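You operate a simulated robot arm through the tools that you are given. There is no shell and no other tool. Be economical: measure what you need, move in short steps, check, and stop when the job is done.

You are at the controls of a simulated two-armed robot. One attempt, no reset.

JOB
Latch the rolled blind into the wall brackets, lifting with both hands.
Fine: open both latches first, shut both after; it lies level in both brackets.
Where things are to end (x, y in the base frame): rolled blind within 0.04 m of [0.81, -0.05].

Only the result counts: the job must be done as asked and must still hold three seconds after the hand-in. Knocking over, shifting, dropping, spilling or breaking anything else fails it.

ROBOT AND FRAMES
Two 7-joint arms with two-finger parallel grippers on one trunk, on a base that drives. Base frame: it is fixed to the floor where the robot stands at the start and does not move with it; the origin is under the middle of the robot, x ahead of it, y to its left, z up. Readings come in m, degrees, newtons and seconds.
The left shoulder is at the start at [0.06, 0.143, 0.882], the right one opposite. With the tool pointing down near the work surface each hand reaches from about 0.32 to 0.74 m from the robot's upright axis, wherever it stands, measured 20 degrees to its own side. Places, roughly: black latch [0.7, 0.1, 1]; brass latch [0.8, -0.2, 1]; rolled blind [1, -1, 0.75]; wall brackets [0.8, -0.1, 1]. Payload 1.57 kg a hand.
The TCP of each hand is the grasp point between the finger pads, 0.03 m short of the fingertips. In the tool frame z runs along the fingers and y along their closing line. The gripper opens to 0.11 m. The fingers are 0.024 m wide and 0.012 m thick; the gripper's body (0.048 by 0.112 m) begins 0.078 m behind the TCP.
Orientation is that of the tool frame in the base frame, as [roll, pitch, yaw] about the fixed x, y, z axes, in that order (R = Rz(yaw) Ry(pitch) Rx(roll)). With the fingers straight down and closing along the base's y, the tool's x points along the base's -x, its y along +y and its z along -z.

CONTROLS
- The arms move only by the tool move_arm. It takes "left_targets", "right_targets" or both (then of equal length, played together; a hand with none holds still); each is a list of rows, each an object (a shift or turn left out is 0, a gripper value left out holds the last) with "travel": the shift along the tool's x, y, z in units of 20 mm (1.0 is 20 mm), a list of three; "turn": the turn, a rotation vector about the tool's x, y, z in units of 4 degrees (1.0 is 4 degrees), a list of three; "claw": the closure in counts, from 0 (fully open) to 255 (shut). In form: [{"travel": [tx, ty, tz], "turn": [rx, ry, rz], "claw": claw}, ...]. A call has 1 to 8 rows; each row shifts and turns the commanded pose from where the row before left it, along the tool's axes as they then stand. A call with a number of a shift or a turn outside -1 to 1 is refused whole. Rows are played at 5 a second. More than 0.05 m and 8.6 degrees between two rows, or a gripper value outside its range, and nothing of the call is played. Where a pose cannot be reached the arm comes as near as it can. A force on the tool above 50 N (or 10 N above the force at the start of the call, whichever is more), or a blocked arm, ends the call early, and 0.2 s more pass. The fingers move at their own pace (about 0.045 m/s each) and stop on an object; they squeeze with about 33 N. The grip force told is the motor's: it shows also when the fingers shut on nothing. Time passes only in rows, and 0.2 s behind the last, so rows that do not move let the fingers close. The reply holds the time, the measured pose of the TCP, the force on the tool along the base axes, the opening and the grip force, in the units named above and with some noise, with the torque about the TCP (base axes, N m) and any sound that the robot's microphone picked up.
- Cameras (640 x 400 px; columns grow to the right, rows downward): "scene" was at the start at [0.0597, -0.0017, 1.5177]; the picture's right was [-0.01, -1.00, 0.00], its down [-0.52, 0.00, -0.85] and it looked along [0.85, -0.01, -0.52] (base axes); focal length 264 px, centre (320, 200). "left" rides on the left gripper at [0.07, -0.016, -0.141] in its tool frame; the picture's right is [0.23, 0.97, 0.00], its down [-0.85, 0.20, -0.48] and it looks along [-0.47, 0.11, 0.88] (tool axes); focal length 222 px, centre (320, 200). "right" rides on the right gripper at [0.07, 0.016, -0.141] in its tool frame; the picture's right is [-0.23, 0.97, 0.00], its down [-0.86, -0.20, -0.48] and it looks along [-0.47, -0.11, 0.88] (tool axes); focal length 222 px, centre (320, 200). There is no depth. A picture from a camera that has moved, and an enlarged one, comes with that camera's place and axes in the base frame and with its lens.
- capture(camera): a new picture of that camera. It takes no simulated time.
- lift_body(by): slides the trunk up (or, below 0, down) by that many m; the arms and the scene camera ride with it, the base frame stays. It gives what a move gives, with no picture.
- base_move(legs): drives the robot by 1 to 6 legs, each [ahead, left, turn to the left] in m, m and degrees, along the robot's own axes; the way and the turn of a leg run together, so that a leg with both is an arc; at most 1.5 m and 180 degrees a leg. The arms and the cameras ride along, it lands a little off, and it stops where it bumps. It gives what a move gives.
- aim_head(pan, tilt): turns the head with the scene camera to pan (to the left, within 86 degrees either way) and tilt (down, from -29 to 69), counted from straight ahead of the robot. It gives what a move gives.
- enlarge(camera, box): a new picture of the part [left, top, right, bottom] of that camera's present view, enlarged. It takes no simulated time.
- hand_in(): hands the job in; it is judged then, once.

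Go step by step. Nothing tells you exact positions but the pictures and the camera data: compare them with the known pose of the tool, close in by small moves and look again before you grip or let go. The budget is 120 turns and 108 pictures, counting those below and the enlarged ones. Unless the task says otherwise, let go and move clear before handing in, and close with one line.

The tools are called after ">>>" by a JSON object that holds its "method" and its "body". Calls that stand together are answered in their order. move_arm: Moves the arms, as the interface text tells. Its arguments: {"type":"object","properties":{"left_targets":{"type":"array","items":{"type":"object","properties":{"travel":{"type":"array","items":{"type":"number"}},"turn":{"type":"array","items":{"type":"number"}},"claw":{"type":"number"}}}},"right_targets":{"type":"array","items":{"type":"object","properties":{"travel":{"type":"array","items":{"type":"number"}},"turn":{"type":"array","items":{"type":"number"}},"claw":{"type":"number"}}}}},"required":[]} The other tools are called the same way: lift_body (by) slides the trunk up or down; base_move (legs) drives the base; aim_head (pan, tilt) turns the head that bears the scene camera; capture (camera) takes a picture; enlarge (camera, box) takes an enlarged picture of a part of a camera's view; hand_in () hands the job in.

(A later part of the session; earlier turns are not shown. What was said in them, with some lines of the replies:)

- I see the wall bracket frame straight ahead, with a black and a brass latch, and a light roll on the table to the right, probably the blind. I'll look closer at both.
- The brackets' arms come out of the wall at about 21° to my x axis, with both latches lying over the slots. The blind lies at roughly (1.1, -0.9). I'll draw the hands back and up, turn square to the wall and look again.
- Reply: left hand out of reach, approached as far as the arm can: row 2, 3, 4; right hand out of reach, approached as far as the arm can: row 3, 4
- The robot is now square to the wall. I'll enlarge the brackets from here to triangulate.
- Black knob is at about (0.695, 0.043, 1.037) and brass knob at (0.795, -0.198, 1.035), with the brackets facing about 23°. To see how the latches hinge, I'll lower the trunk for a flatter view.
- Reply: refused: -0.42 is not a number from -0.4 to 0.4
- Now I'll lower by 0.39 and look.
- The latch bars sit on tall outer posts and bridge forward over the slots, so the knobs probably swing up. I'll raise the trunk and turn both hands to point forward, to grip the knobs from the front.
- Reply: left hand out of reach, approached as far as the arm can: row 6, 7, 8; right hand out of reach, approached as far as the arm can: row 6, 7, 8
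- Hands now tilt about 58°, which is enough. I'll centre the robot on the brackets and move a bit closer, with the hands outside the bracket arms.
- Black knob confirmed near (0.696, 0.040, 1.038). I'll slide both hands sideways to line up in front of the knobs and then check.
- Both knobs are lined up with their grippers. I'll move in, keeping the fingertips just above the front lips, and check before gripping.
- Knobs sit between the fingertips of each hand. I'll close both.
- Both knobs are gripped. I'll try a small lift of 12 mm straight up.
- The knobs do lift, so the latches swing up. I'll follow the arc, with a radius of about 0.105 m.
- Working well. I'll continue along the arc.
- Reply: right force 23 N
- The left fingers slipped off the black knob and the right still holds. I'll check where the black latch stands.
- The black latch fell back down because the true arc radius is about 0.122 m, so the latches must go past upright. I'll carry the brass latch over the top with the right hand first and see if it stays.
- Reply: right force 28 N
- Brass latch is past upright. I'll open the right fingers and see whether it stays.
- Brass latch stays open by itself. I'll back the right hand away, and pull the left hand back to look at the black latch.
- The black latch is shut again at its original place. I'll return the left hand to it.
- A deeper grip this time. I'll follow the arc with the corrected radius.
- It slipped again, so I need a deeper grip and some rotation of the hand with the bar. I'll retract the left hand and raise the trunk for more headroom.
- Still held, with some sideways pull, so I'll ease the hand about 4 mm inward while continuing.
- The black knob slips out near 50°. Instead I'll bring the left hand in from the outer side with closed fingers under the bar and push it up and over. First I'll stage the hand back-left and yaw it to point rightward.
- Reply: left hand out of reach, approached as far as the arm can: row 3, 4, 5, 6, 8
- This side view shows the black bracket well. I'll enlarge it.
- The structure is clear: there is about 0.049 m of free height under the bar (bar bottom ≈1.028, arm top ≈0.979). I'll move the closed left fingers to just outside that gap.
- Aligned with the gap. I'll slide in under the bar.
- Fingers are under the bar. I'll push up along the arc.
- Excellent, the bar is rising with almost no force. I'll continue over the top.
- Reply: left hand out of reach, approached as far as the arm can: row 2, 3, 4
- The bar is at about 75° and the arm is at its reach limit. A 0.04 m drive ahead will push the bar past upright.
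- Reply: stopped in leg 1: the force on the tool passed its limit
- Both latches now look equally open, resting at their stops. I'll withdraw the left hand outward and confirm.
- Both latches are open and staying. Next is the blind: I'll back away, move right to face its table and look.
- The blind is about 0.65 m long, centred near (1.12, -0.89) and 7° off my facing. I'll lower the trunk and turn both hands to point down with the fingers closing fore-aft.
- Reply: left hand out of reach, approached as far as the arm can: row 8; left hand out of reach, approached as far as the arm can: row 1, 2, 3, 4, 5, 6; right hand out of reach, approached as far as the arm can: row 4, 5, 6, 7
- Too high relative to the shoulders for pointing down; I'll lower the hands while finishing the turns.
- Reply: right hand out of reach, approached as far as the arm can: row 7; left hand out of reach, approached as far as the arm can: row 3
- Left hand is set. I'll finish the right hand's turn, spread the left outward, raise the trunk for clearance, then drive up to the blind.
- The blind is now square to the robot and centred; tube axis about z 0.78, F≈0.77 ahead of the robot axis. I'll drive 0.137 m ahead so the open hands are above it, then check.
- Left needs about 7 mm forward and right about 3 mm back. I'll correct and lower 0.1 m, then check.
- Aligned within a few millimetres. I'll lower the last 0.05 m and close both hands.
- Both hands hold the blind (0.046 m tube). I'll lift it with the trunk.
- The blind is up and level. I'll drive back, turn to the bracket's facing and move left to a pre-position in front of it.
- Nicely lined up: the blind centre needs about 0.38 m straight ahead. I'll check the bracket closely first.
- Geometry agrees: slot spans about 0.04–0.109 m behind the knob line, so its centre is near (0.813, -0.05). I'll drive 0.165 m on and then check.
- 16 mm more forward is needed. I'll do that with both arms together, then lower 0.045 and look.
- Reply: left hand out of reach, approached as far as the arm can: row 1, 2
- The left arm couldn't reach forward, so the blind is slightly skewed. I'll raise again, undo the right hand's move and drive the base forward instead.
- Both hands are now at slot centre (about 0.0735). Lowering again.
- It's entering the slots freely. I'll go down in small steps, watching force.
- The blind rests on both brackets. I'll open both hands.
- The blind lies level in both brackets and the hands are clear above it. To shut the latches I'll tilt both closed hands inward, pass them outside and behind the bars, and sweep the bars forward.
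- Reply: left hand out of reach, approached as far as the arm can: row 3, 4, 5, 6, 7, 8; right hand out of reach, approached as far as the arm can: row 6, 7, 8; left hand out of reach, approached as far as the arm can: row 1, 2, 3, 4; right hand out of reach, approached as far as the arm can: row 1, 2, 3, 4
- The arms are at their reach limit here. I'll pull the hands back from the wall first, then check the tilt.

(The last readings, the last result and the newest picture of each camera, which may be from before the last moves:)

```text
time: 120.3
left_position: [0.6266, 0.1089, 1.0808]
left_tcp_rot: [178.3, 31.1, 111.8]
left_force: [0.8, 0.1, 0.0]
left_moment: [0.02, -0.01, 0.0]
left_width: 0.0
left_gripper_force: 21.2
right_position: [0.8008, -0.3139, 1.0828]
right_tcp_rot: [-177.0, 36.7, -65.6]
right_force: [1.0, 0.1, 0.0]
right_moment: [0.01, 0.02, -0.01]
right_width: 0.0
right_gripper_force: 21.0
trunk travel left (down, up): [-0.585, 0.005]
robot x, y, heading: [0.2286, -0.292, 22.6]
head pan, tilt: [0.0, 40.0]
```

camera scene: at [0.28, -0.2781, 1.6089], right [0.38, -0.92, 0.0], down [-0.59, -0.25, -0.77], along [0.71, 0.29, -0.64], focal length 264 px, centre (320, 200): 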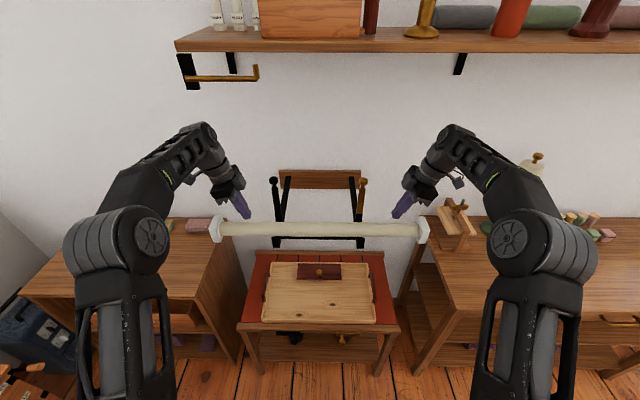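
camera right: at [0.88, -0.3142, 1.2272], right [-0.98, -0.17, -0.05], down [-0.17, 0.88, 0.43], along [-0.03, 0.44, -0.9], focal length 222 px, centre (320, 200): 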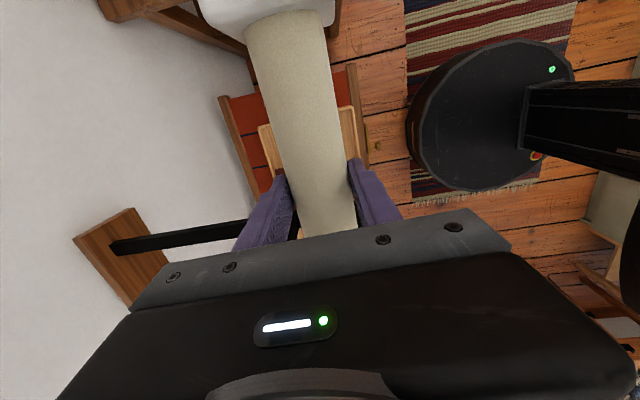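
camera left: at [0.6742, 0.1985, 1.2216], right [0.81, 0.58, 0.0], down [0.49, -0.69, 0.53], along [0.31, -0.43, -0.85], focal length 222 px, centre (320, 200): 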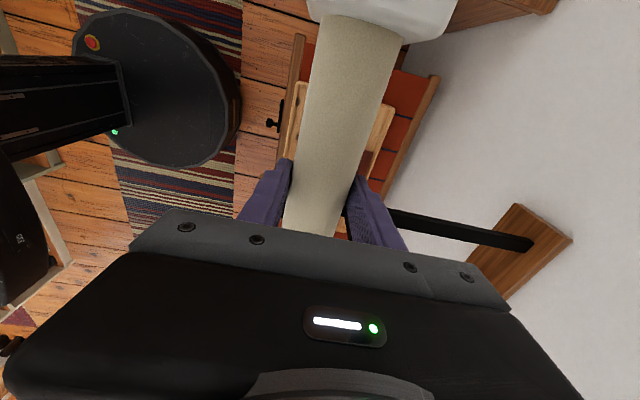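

>>> {"method": "move_arm", "body": {"left_targets": [{"turn": [0, -1, 0]}, {"turn": [0, -1, 0]}, {"turn": [0, -1, 0]}, {"turn": [0, -1, 0]}, {"turn": [0, -1, 0]}, {"turn": [0, -1, 0]}], "right_targets": [{"turn": [0, -1, 0]}, {"turn": [0, -1, 0]}, {"turn": [0, -1, 0]}, {"turn": [0, -1, 0]}, {"turn": [0, -0.5, 0]}, {}]}}

>>> {"method": "move_arm", "body": {"left_targets": [{"turn": [-0.8, 0, -0.57]}, {"turn": [-0.8, 0, -0.57]}, {"turn": [-0.8, 0, -0.57]}, {"turn": [-0.8, 0, -0.57]}, {"turn": [-0.8, 0, -0.57]}, {"turn": [-0.8, 0, -0.57]}], "right_targets": [{"turn": [0.8, 0, 0.57]}, {"turn": [0.8, 0, 0.57]}, {"turn": [0.8, 0, 0.57]}, {"turn": [0.8, 0, 0.57]}, {"turn": [0.8, 0, 0.57]}, {"turn": [0.8, 0, 0.57]}]}}

>>> {"method": "capture", "body": {"camera": "scene"}}

```text
time: 121.7
left_position: [0.6271, 0.1094, 1.0814]
left_tcp_rot: [177.4, 55.1, 110.5]
left_force: [-0.1, -0.6, 0.2]
left_moment: [0.02, 0.01, 0.02]
left_width: 0.0001
left_gripper_force: 21.4
right_position: [0.7993, -0.3148, 1.082]
right_tcp_rot: [-175.9, 54.6, -64.0]
right_force: [0.3, 0.6, -0.5]
right_moment: [0.01, 0.0, -0.01]
right_width: 0.0
right_gripper_force: 21.6
trunk travel left (down, up): [-0.585, 0.005]
robot x, y, heading: [0.2287, -0.2996, 22.4]
head pan, tilt: [0.0, 40.0]
```

```text
time: 123.1
left_position: [0.6268, 0.11, 1.0801]
left_tcp_rot: [177.9, 55.6, 134.5]
left_force: [-0.3, -0.8, 0.3]
left_moment: [-0.01, -0.02, 0.02]
left_width: 0.0001
left_gripper_force: 21.6
right_position: [0.7993, -0.3149, 1.0828]
right_tcp_rot: [-176.2, 55.5, -87.8]
right_force: [-0.3, 0.8, -0.4]
right_moment: [0.02, -0.02, -0.05]
right_width: 0.0
right_gripper_force: 21.1
trunk travel left (down, up): [-0.585, 0.005]
robot x, y, heading: [0.2282, -0.2992, 22.6]
head pan, tilt: [0.0, 40.0]
```

```text
21 pictures are left
camera scene: at [0.2794, -0.2786, 1.6089], right [0.38, -0.92, 0.0], down [-0.59, -0.25, -0.77], along [0.71, 0.29, -0.64], focal length 264 px, centre (320, 200)
```

scene: 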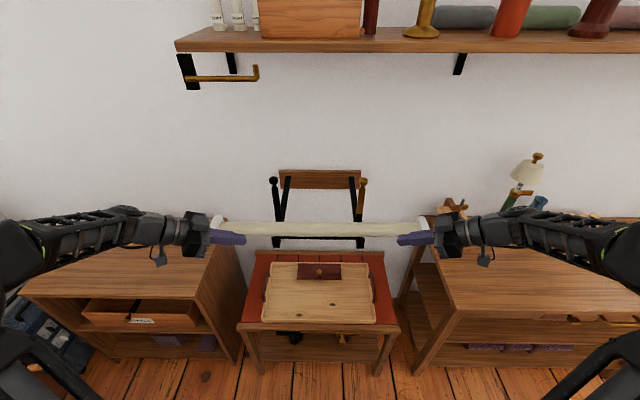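

The bars stand upright at the post line. I'll raise the hands slightly, drive 0.06 m in and move both hands forward outside the bars until they're behind them.

>>> {"method": "move_arm", "body": {"left_targets": [{"travel": [-0.58, 0, -0.4]}, {"travel": [-0.58, 0, -0.4]}], "right_targets": [{"travel": [-0.515, 0, -0.355]}, {"travel": [-0.515, 0, -0.355]}]}}

>>> {"method": "base_move", "body": {"legs": [[0.06, 0, 0]]}}

>>> {"method": "move_arm", "body": {"left_targets": [{"travel": [-0.196, 0.846, 0.317]}, {"travel": [-0.196, 0.846, 0.317]}, {"travel": [-0.196, 0.846, 0.317]}, {"travel": [-0.196, 0.846, 0.317]}, {"travel": [-0.196, 0.846, 0.317]}, {"travel": [-0.196, 0.846, 0.317]}, {"travel": [-0.196, 0.846, 0.317]}], "right_targets": [{"travel": [-0.187, -0.874, 0.331]}, {"travel": [-0.187, -0.874, 0.331]}, {"travel": [-0.187, -0.874, 0.331]}, {"travel": [-0.187, -0.874, 0.331]}, {"travel": [-0.187, -0.874, 0.331]}, {"travel": [-0.187, -0.874, 0.331]}, {"travel": [-0.187, -0.874, 0.331]}]}}

>>> {"method": "capture", "body": {"camera": "scene"}}

```text
time: 123.7
left_position: [0.6285, 0.1093, 1.1094]
left_tcp_rot: [178.1, 55.7, 134.6]
left_force: [0.3, -0.4, 0.3]
left_moment: [-0.01, -0.03, 0.02]
left_width: 0.0003
left_gripper_force: 21.7
right_position: [0.7991, -0.3142, 1.1075]
right_tcp_rot: [-176.2, 55.6, -87.8]
right_force: [-0.1, 0.3, 0.4]
right_moment: [-0.02, 0.02, -0.01]
right_width: 0.0001
right_gripper_force: 21.5
trunk travel left (down, up): [-0.585, 0.005]
robot x, y, heading: [0.2262, -0.2978, 22.4]
head pan, tilt: [0.0, 40.0]
```

```text
time: 124.7
left_position: [0.6855, 0.1338, 1.1089]
left_tcp_rot: [178.2, 55.6, 134.8]
left_force: [0.6, 0.2, 0.7]
left_moment: [-0.05, 0.01, 0.0]
left_width: 0.0001
left_gripper_force: 20.9
right_position: [0.8555, -0.2901, 1.1063]
right_tcp_rot: [-176.4, 55.4, -87.9]
right_force: [0.4, -0.4, -0.6]
right_moment: [0.0, -0.01, 0.06]
right_width: 0.0
right_gripper_force: 21.2
trunk travel left (down, up): [-0.585, 0.005]
robot x, y, heading: [0.2871, -0.2768, 22.5]
head pan, tilt: [0.0, 40.0]
```

```text
time: 126.3
left_position: [0.8029, 0.184, 1.1086]
left_tcp_rot: [178.1, 55.6, 134.8]
left_force: [0.3, -0.2, 0.2]
left_moment: [0.01, 0.0, -0.01]
left_width: 0.0
left_gripper_force: 21.9
right_position: [0.9805, -0.2379, 1.1064]
right_tcp_rot: [-176.3, 55.4, -87.8]
right_force: [0.1, 0.2, 0.6]
right_moment: [0.0, 0.01, 0.0]
right_width: 0.0001
right_gripper_force: 21.7
trunk travel left (down, up): [-0.585, 0.005]
robot x, y, heading: [0.2835, -0.2755, 22.6]
head pan, tilt: [0.0, 40.0]
```

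```text
20 pictures are left
camera scene: at [0.3368, -0.2546, 1.6088], right [0.38, -0.92, 0.0], down [-0.59, -0.25, -0.77], along [0.71, 0.29, -0.64], focal length 264 px, centre (320, 200)
```

scene: 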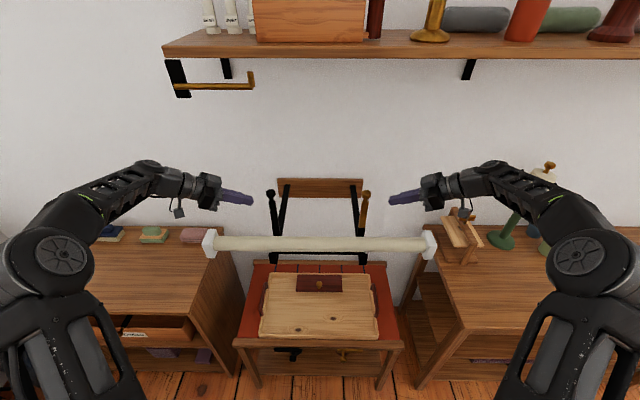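

Both hands are at the right depth. Moving inward, behind the bars.

>>> {"method": "move_arm", "body": {"left_targets": [{"travel": [-0.52, -0.4, 0.75]}, {"travel": [-0.52, -0.4, 0.75]}, {"travel": [-0.52, -0.4, 0.75]}, {"travel": [-0.52, -0.4, 0.75]}], "right_targets": [{"travel": [-0.64, 0.48, 0.9]}, {"travel": [-0.64, 0.48, 0.9]}, {"travel": [-0.64, 0.48, 0.9]}, {"travel": [-0.64, 0.48, 0.9]}]}}

>>> {"method": "enlarge", "body": {"camera": "scene", "box": [224, 150, 416, 270]}}

```text
time: 127.3
left_position: [0.8346, 0.1074, 1.1099]
left_tcp_rot: [178.0, 55.6, 134.7]
left_force: [0.2, 0.4, 0.1]
left_moment: [0.0, -0.01, 0.03]
left_width: 0.0003
left_gripper_force: 21.6
right_position: [0.9387, -0.1534, 1.1084]
right_tcp_rot: [-176.1, 55.4, -87.7]
right_force: [0.2, -0.7, -1.0]
right_moment: [0.01, 0.01, 0.03]
right_width: 0.0
right_gripper_force: 21.4
trunk travel left (down, up): [-0.585, 0.005]
robot x, y, heading: [0.2878, -0.2759, 22.7]
head pan, tilt: [0.0, 40.0]
```

```text
3.33 times, centred on (320, 210) of scene
camera zoom: at [0.3353, -0.2552, 1.6089], right [0.38, -0.92, 0.0], down [-0.59, -0.25, -0.77], along [0.71, 0.29, -0.64], focal length 881 px, centre (320, 167)
```

zoom: 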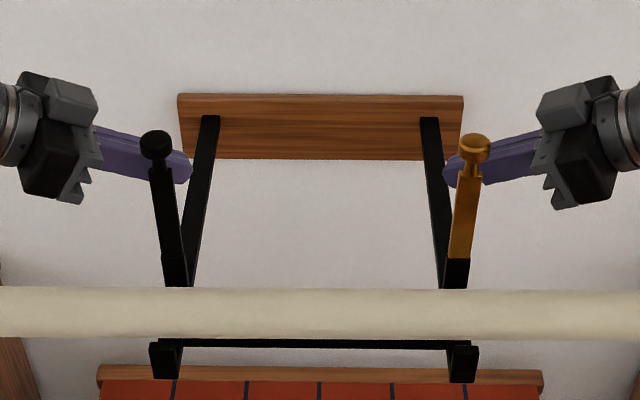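

Fingers are behind both bars. I'll pull forward toward the robot.

>>> {"method": "move_arm", "body": {"left_targets": [{"travel": [0.21, -0.915, -0.343]}, {"travel": [0.21, -0.915, -0.343]}, {"travel": [0.21, -0.915, -0.343]}, {"travel": [0.21, -0.915, -0.343]}, {}], "right_targets": [{"travel": [0.196, 0.917, -0.348]}, {"travel": [0.196, 0.917, -0.348]}, {"travel": [0.196, 0.917, -0.348]}, {"travel": [0.196, 0.917, -0.348]}, {}]}}

>>> {"method": "enlarge", "body": {"camera": "scene", "box": [224, 150, 416, 270]}}

```text
time: 128.5
left_position: [0.7605, 0.0784, 1.1117]
left_tcp_rot: [178.0, 55.6, 134.6]
left_force: [0.2, -0.8, -0.5]
left_moment: [-0.04, 0.01, 0.0]
left_width: 0.0
left_gripper_force: 20.9
right_position: [0.8676, -0.182, 1.108]
right_tcp_rot: [-176.1, 55.5, -87.8]
right_force: [0.1, 0.1, -0.2]
right_moment: [0.01, -0.03, 0.0]
right_width: 0.0
right_gripper_force: 21.7
trunk travel left (down, up): [-0.585, 0.005]
robot x, y, heading: [0.2829, -0.2782, 22.6]
head pan, tilt: [0.0, 40.0]
```

```text
3.33 times, centred on (320, 210) of scene
camera zoom: at [0.3361, -0.2551, 1.6089], right [0.38, -0.92, 0.0], down [-0.59, -0.25, -0.77], along [0.71, 0.29, -0.64], focal length 881 px, centre (320, 167)
```

zoom: 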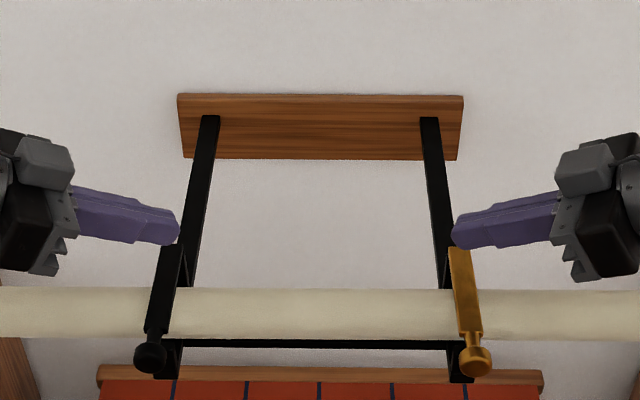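

Both latches have dropped shut over the blind, with the knobs at their original shut positions. I'll withdraw the hands outward and drive back for a final check.

>>> {"method": "move_arm", "body": {"left_targets": [{"travel": [0.52, 0.4, -0.75]}, {"travel": [0.52, 0.4, -0.75]}, {"travel": [0.52, 0.4, -0.75]}, {"travel": [0.52, 0.4, -0.75]}], "right_targets": [{"travel": [0.64, -0.48, -0.9]}, {"travel": [0.64, -0.48, -0.9]}, {"travel": [0.64, -0.48, -0.9]}, {"travel": [0.64, -0.48, -0.9]}]}}

>>> {"method": "base_move", "body": {"legs": [[-0.3, 0, 0]]}}

>>> {"method": "capture", "body": {"camera": "scene"}}

>>> {"method": "enlarge", "body": {"camera": "scene", "box": [200, 100, 440, 250]}}

>>> {"method": "enlarge", "body": {"camera": "left", "box": [240, 50, 480, 200]}}

```text
time: 129.5
left_position: [0.7291, 0.1523, 1.112]
left_tcp_rot: [177.9, 55.6, 134.6]
left_force: [0.3, -1.0, -0.1]
left_moment: [0.04, 0.01, -0.02]
left_width: 0.0
left_gripper_force: 21.7
right_position: [0.9056, -0.2719, 1.1072]
right_tcp_rot: [-176.2, 55.4, -87.8]
right_force: [0.0, 0.6, -0.2]
right_moment: [-0.01, -0.01, 0.03]
right_width: 0.0
right_gripper_force: 21.4
trunk travel left (down, up): [-0.585, 0.005]
robot x, y, heading: [0.2843, -0.277, 22.6]
head pan, tilt: [0.0, 40.0]
```

```text
time: 131.5
left_position: [0.4441, 0.0384, 1.1116]
left_tcp_rot: [178.0, 55.6, 135.2]
left_force: [0.2, -0.2, -0.7]
left_moment: [0.02, 0.01, 0.02]
left_width: 0.0
left_gripper_force: 21.3
right_position: [0.6255, -0.3832, 1.108]
right_tcp_rot: [-176.1, 55.6, -87.1]
right_force: [-0.4, -0.7, 0.4]
right_moment: [-0.06, -0.02, 0.0]
right_width: 0.0001
right_gripper_force: 20.9
trunk travel left (down, up): [-0.585, 0.005]
robot x, y, heading: [0.0053, -0.3971, 23.3]
head pan, tilt: [0.0, 40.0]
```

```text
17 pictures are left
camera scene: at [0.0546, -0.3732, 1.609], right [0.39, -0.92, 0.0], down [-0.59, -0.25, -0.77], along [0.7, 0.3, -0.64], focal length 264 px, centre (320, 200)
```

scene: 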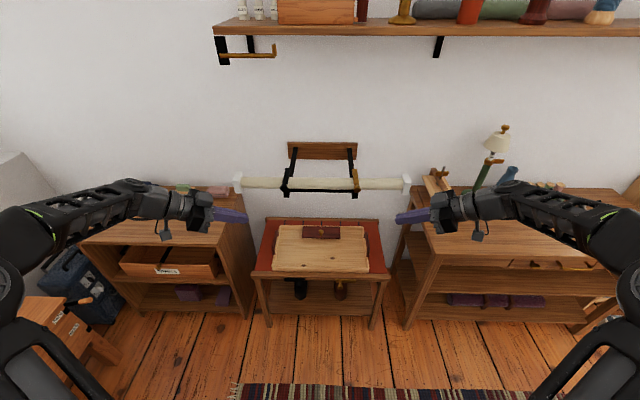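

```text
2.67 times, centred on (320, 175) of scene
camera zoom: at [0.0546, -0.3732, 1.609], right [0.39, -0.92, 0.0], down [-0.59, -0.25, -0.77], along [0.7, 0.3, -0.64], focal length 705 px, centre (320, 267)
```

zoom: 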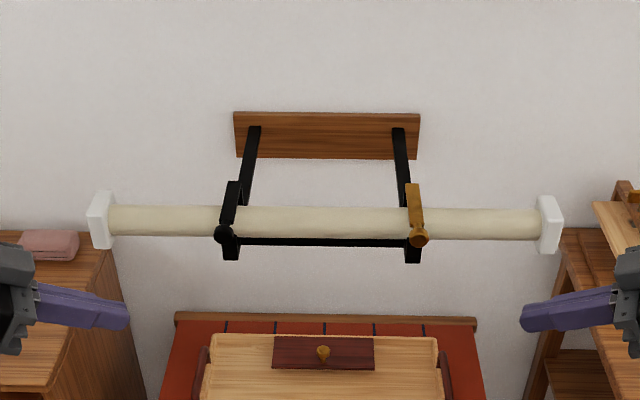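

```text
2.67 times, centred on (360, 125) of left
camera zoom: at [0.3184, 0.1322, 1.135], right [0.57, 0.8, -0.17], down [0.19, 0.07, 0.98], along [0.8, -0.59, -0.11], focal length 592 px, centre (213, 400)
```

zoom: 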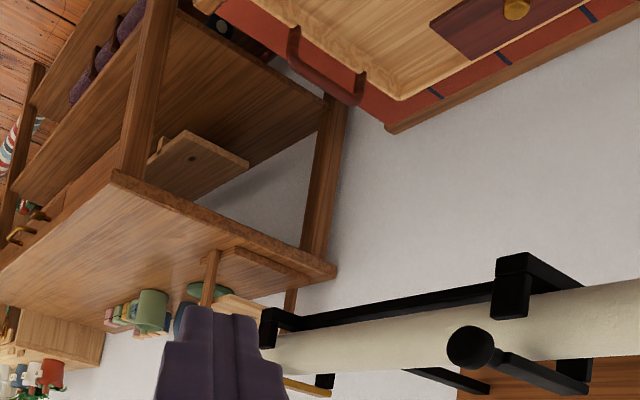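

The blind is level in both brackets at about (0.815, -0.06), both latches read shut in two views, the hands are clear, and I see nothing else disturbed. Handing in.

>>> {"method": "hand_in", "body": {}}

```text
The job is handed in.
```

The rolled blind is latched level in both wall brackets at about (0.815, -0.06), inside the 0.04 m tolerance. I opened both latches before lifting it with both hands, and shut both afterwards.
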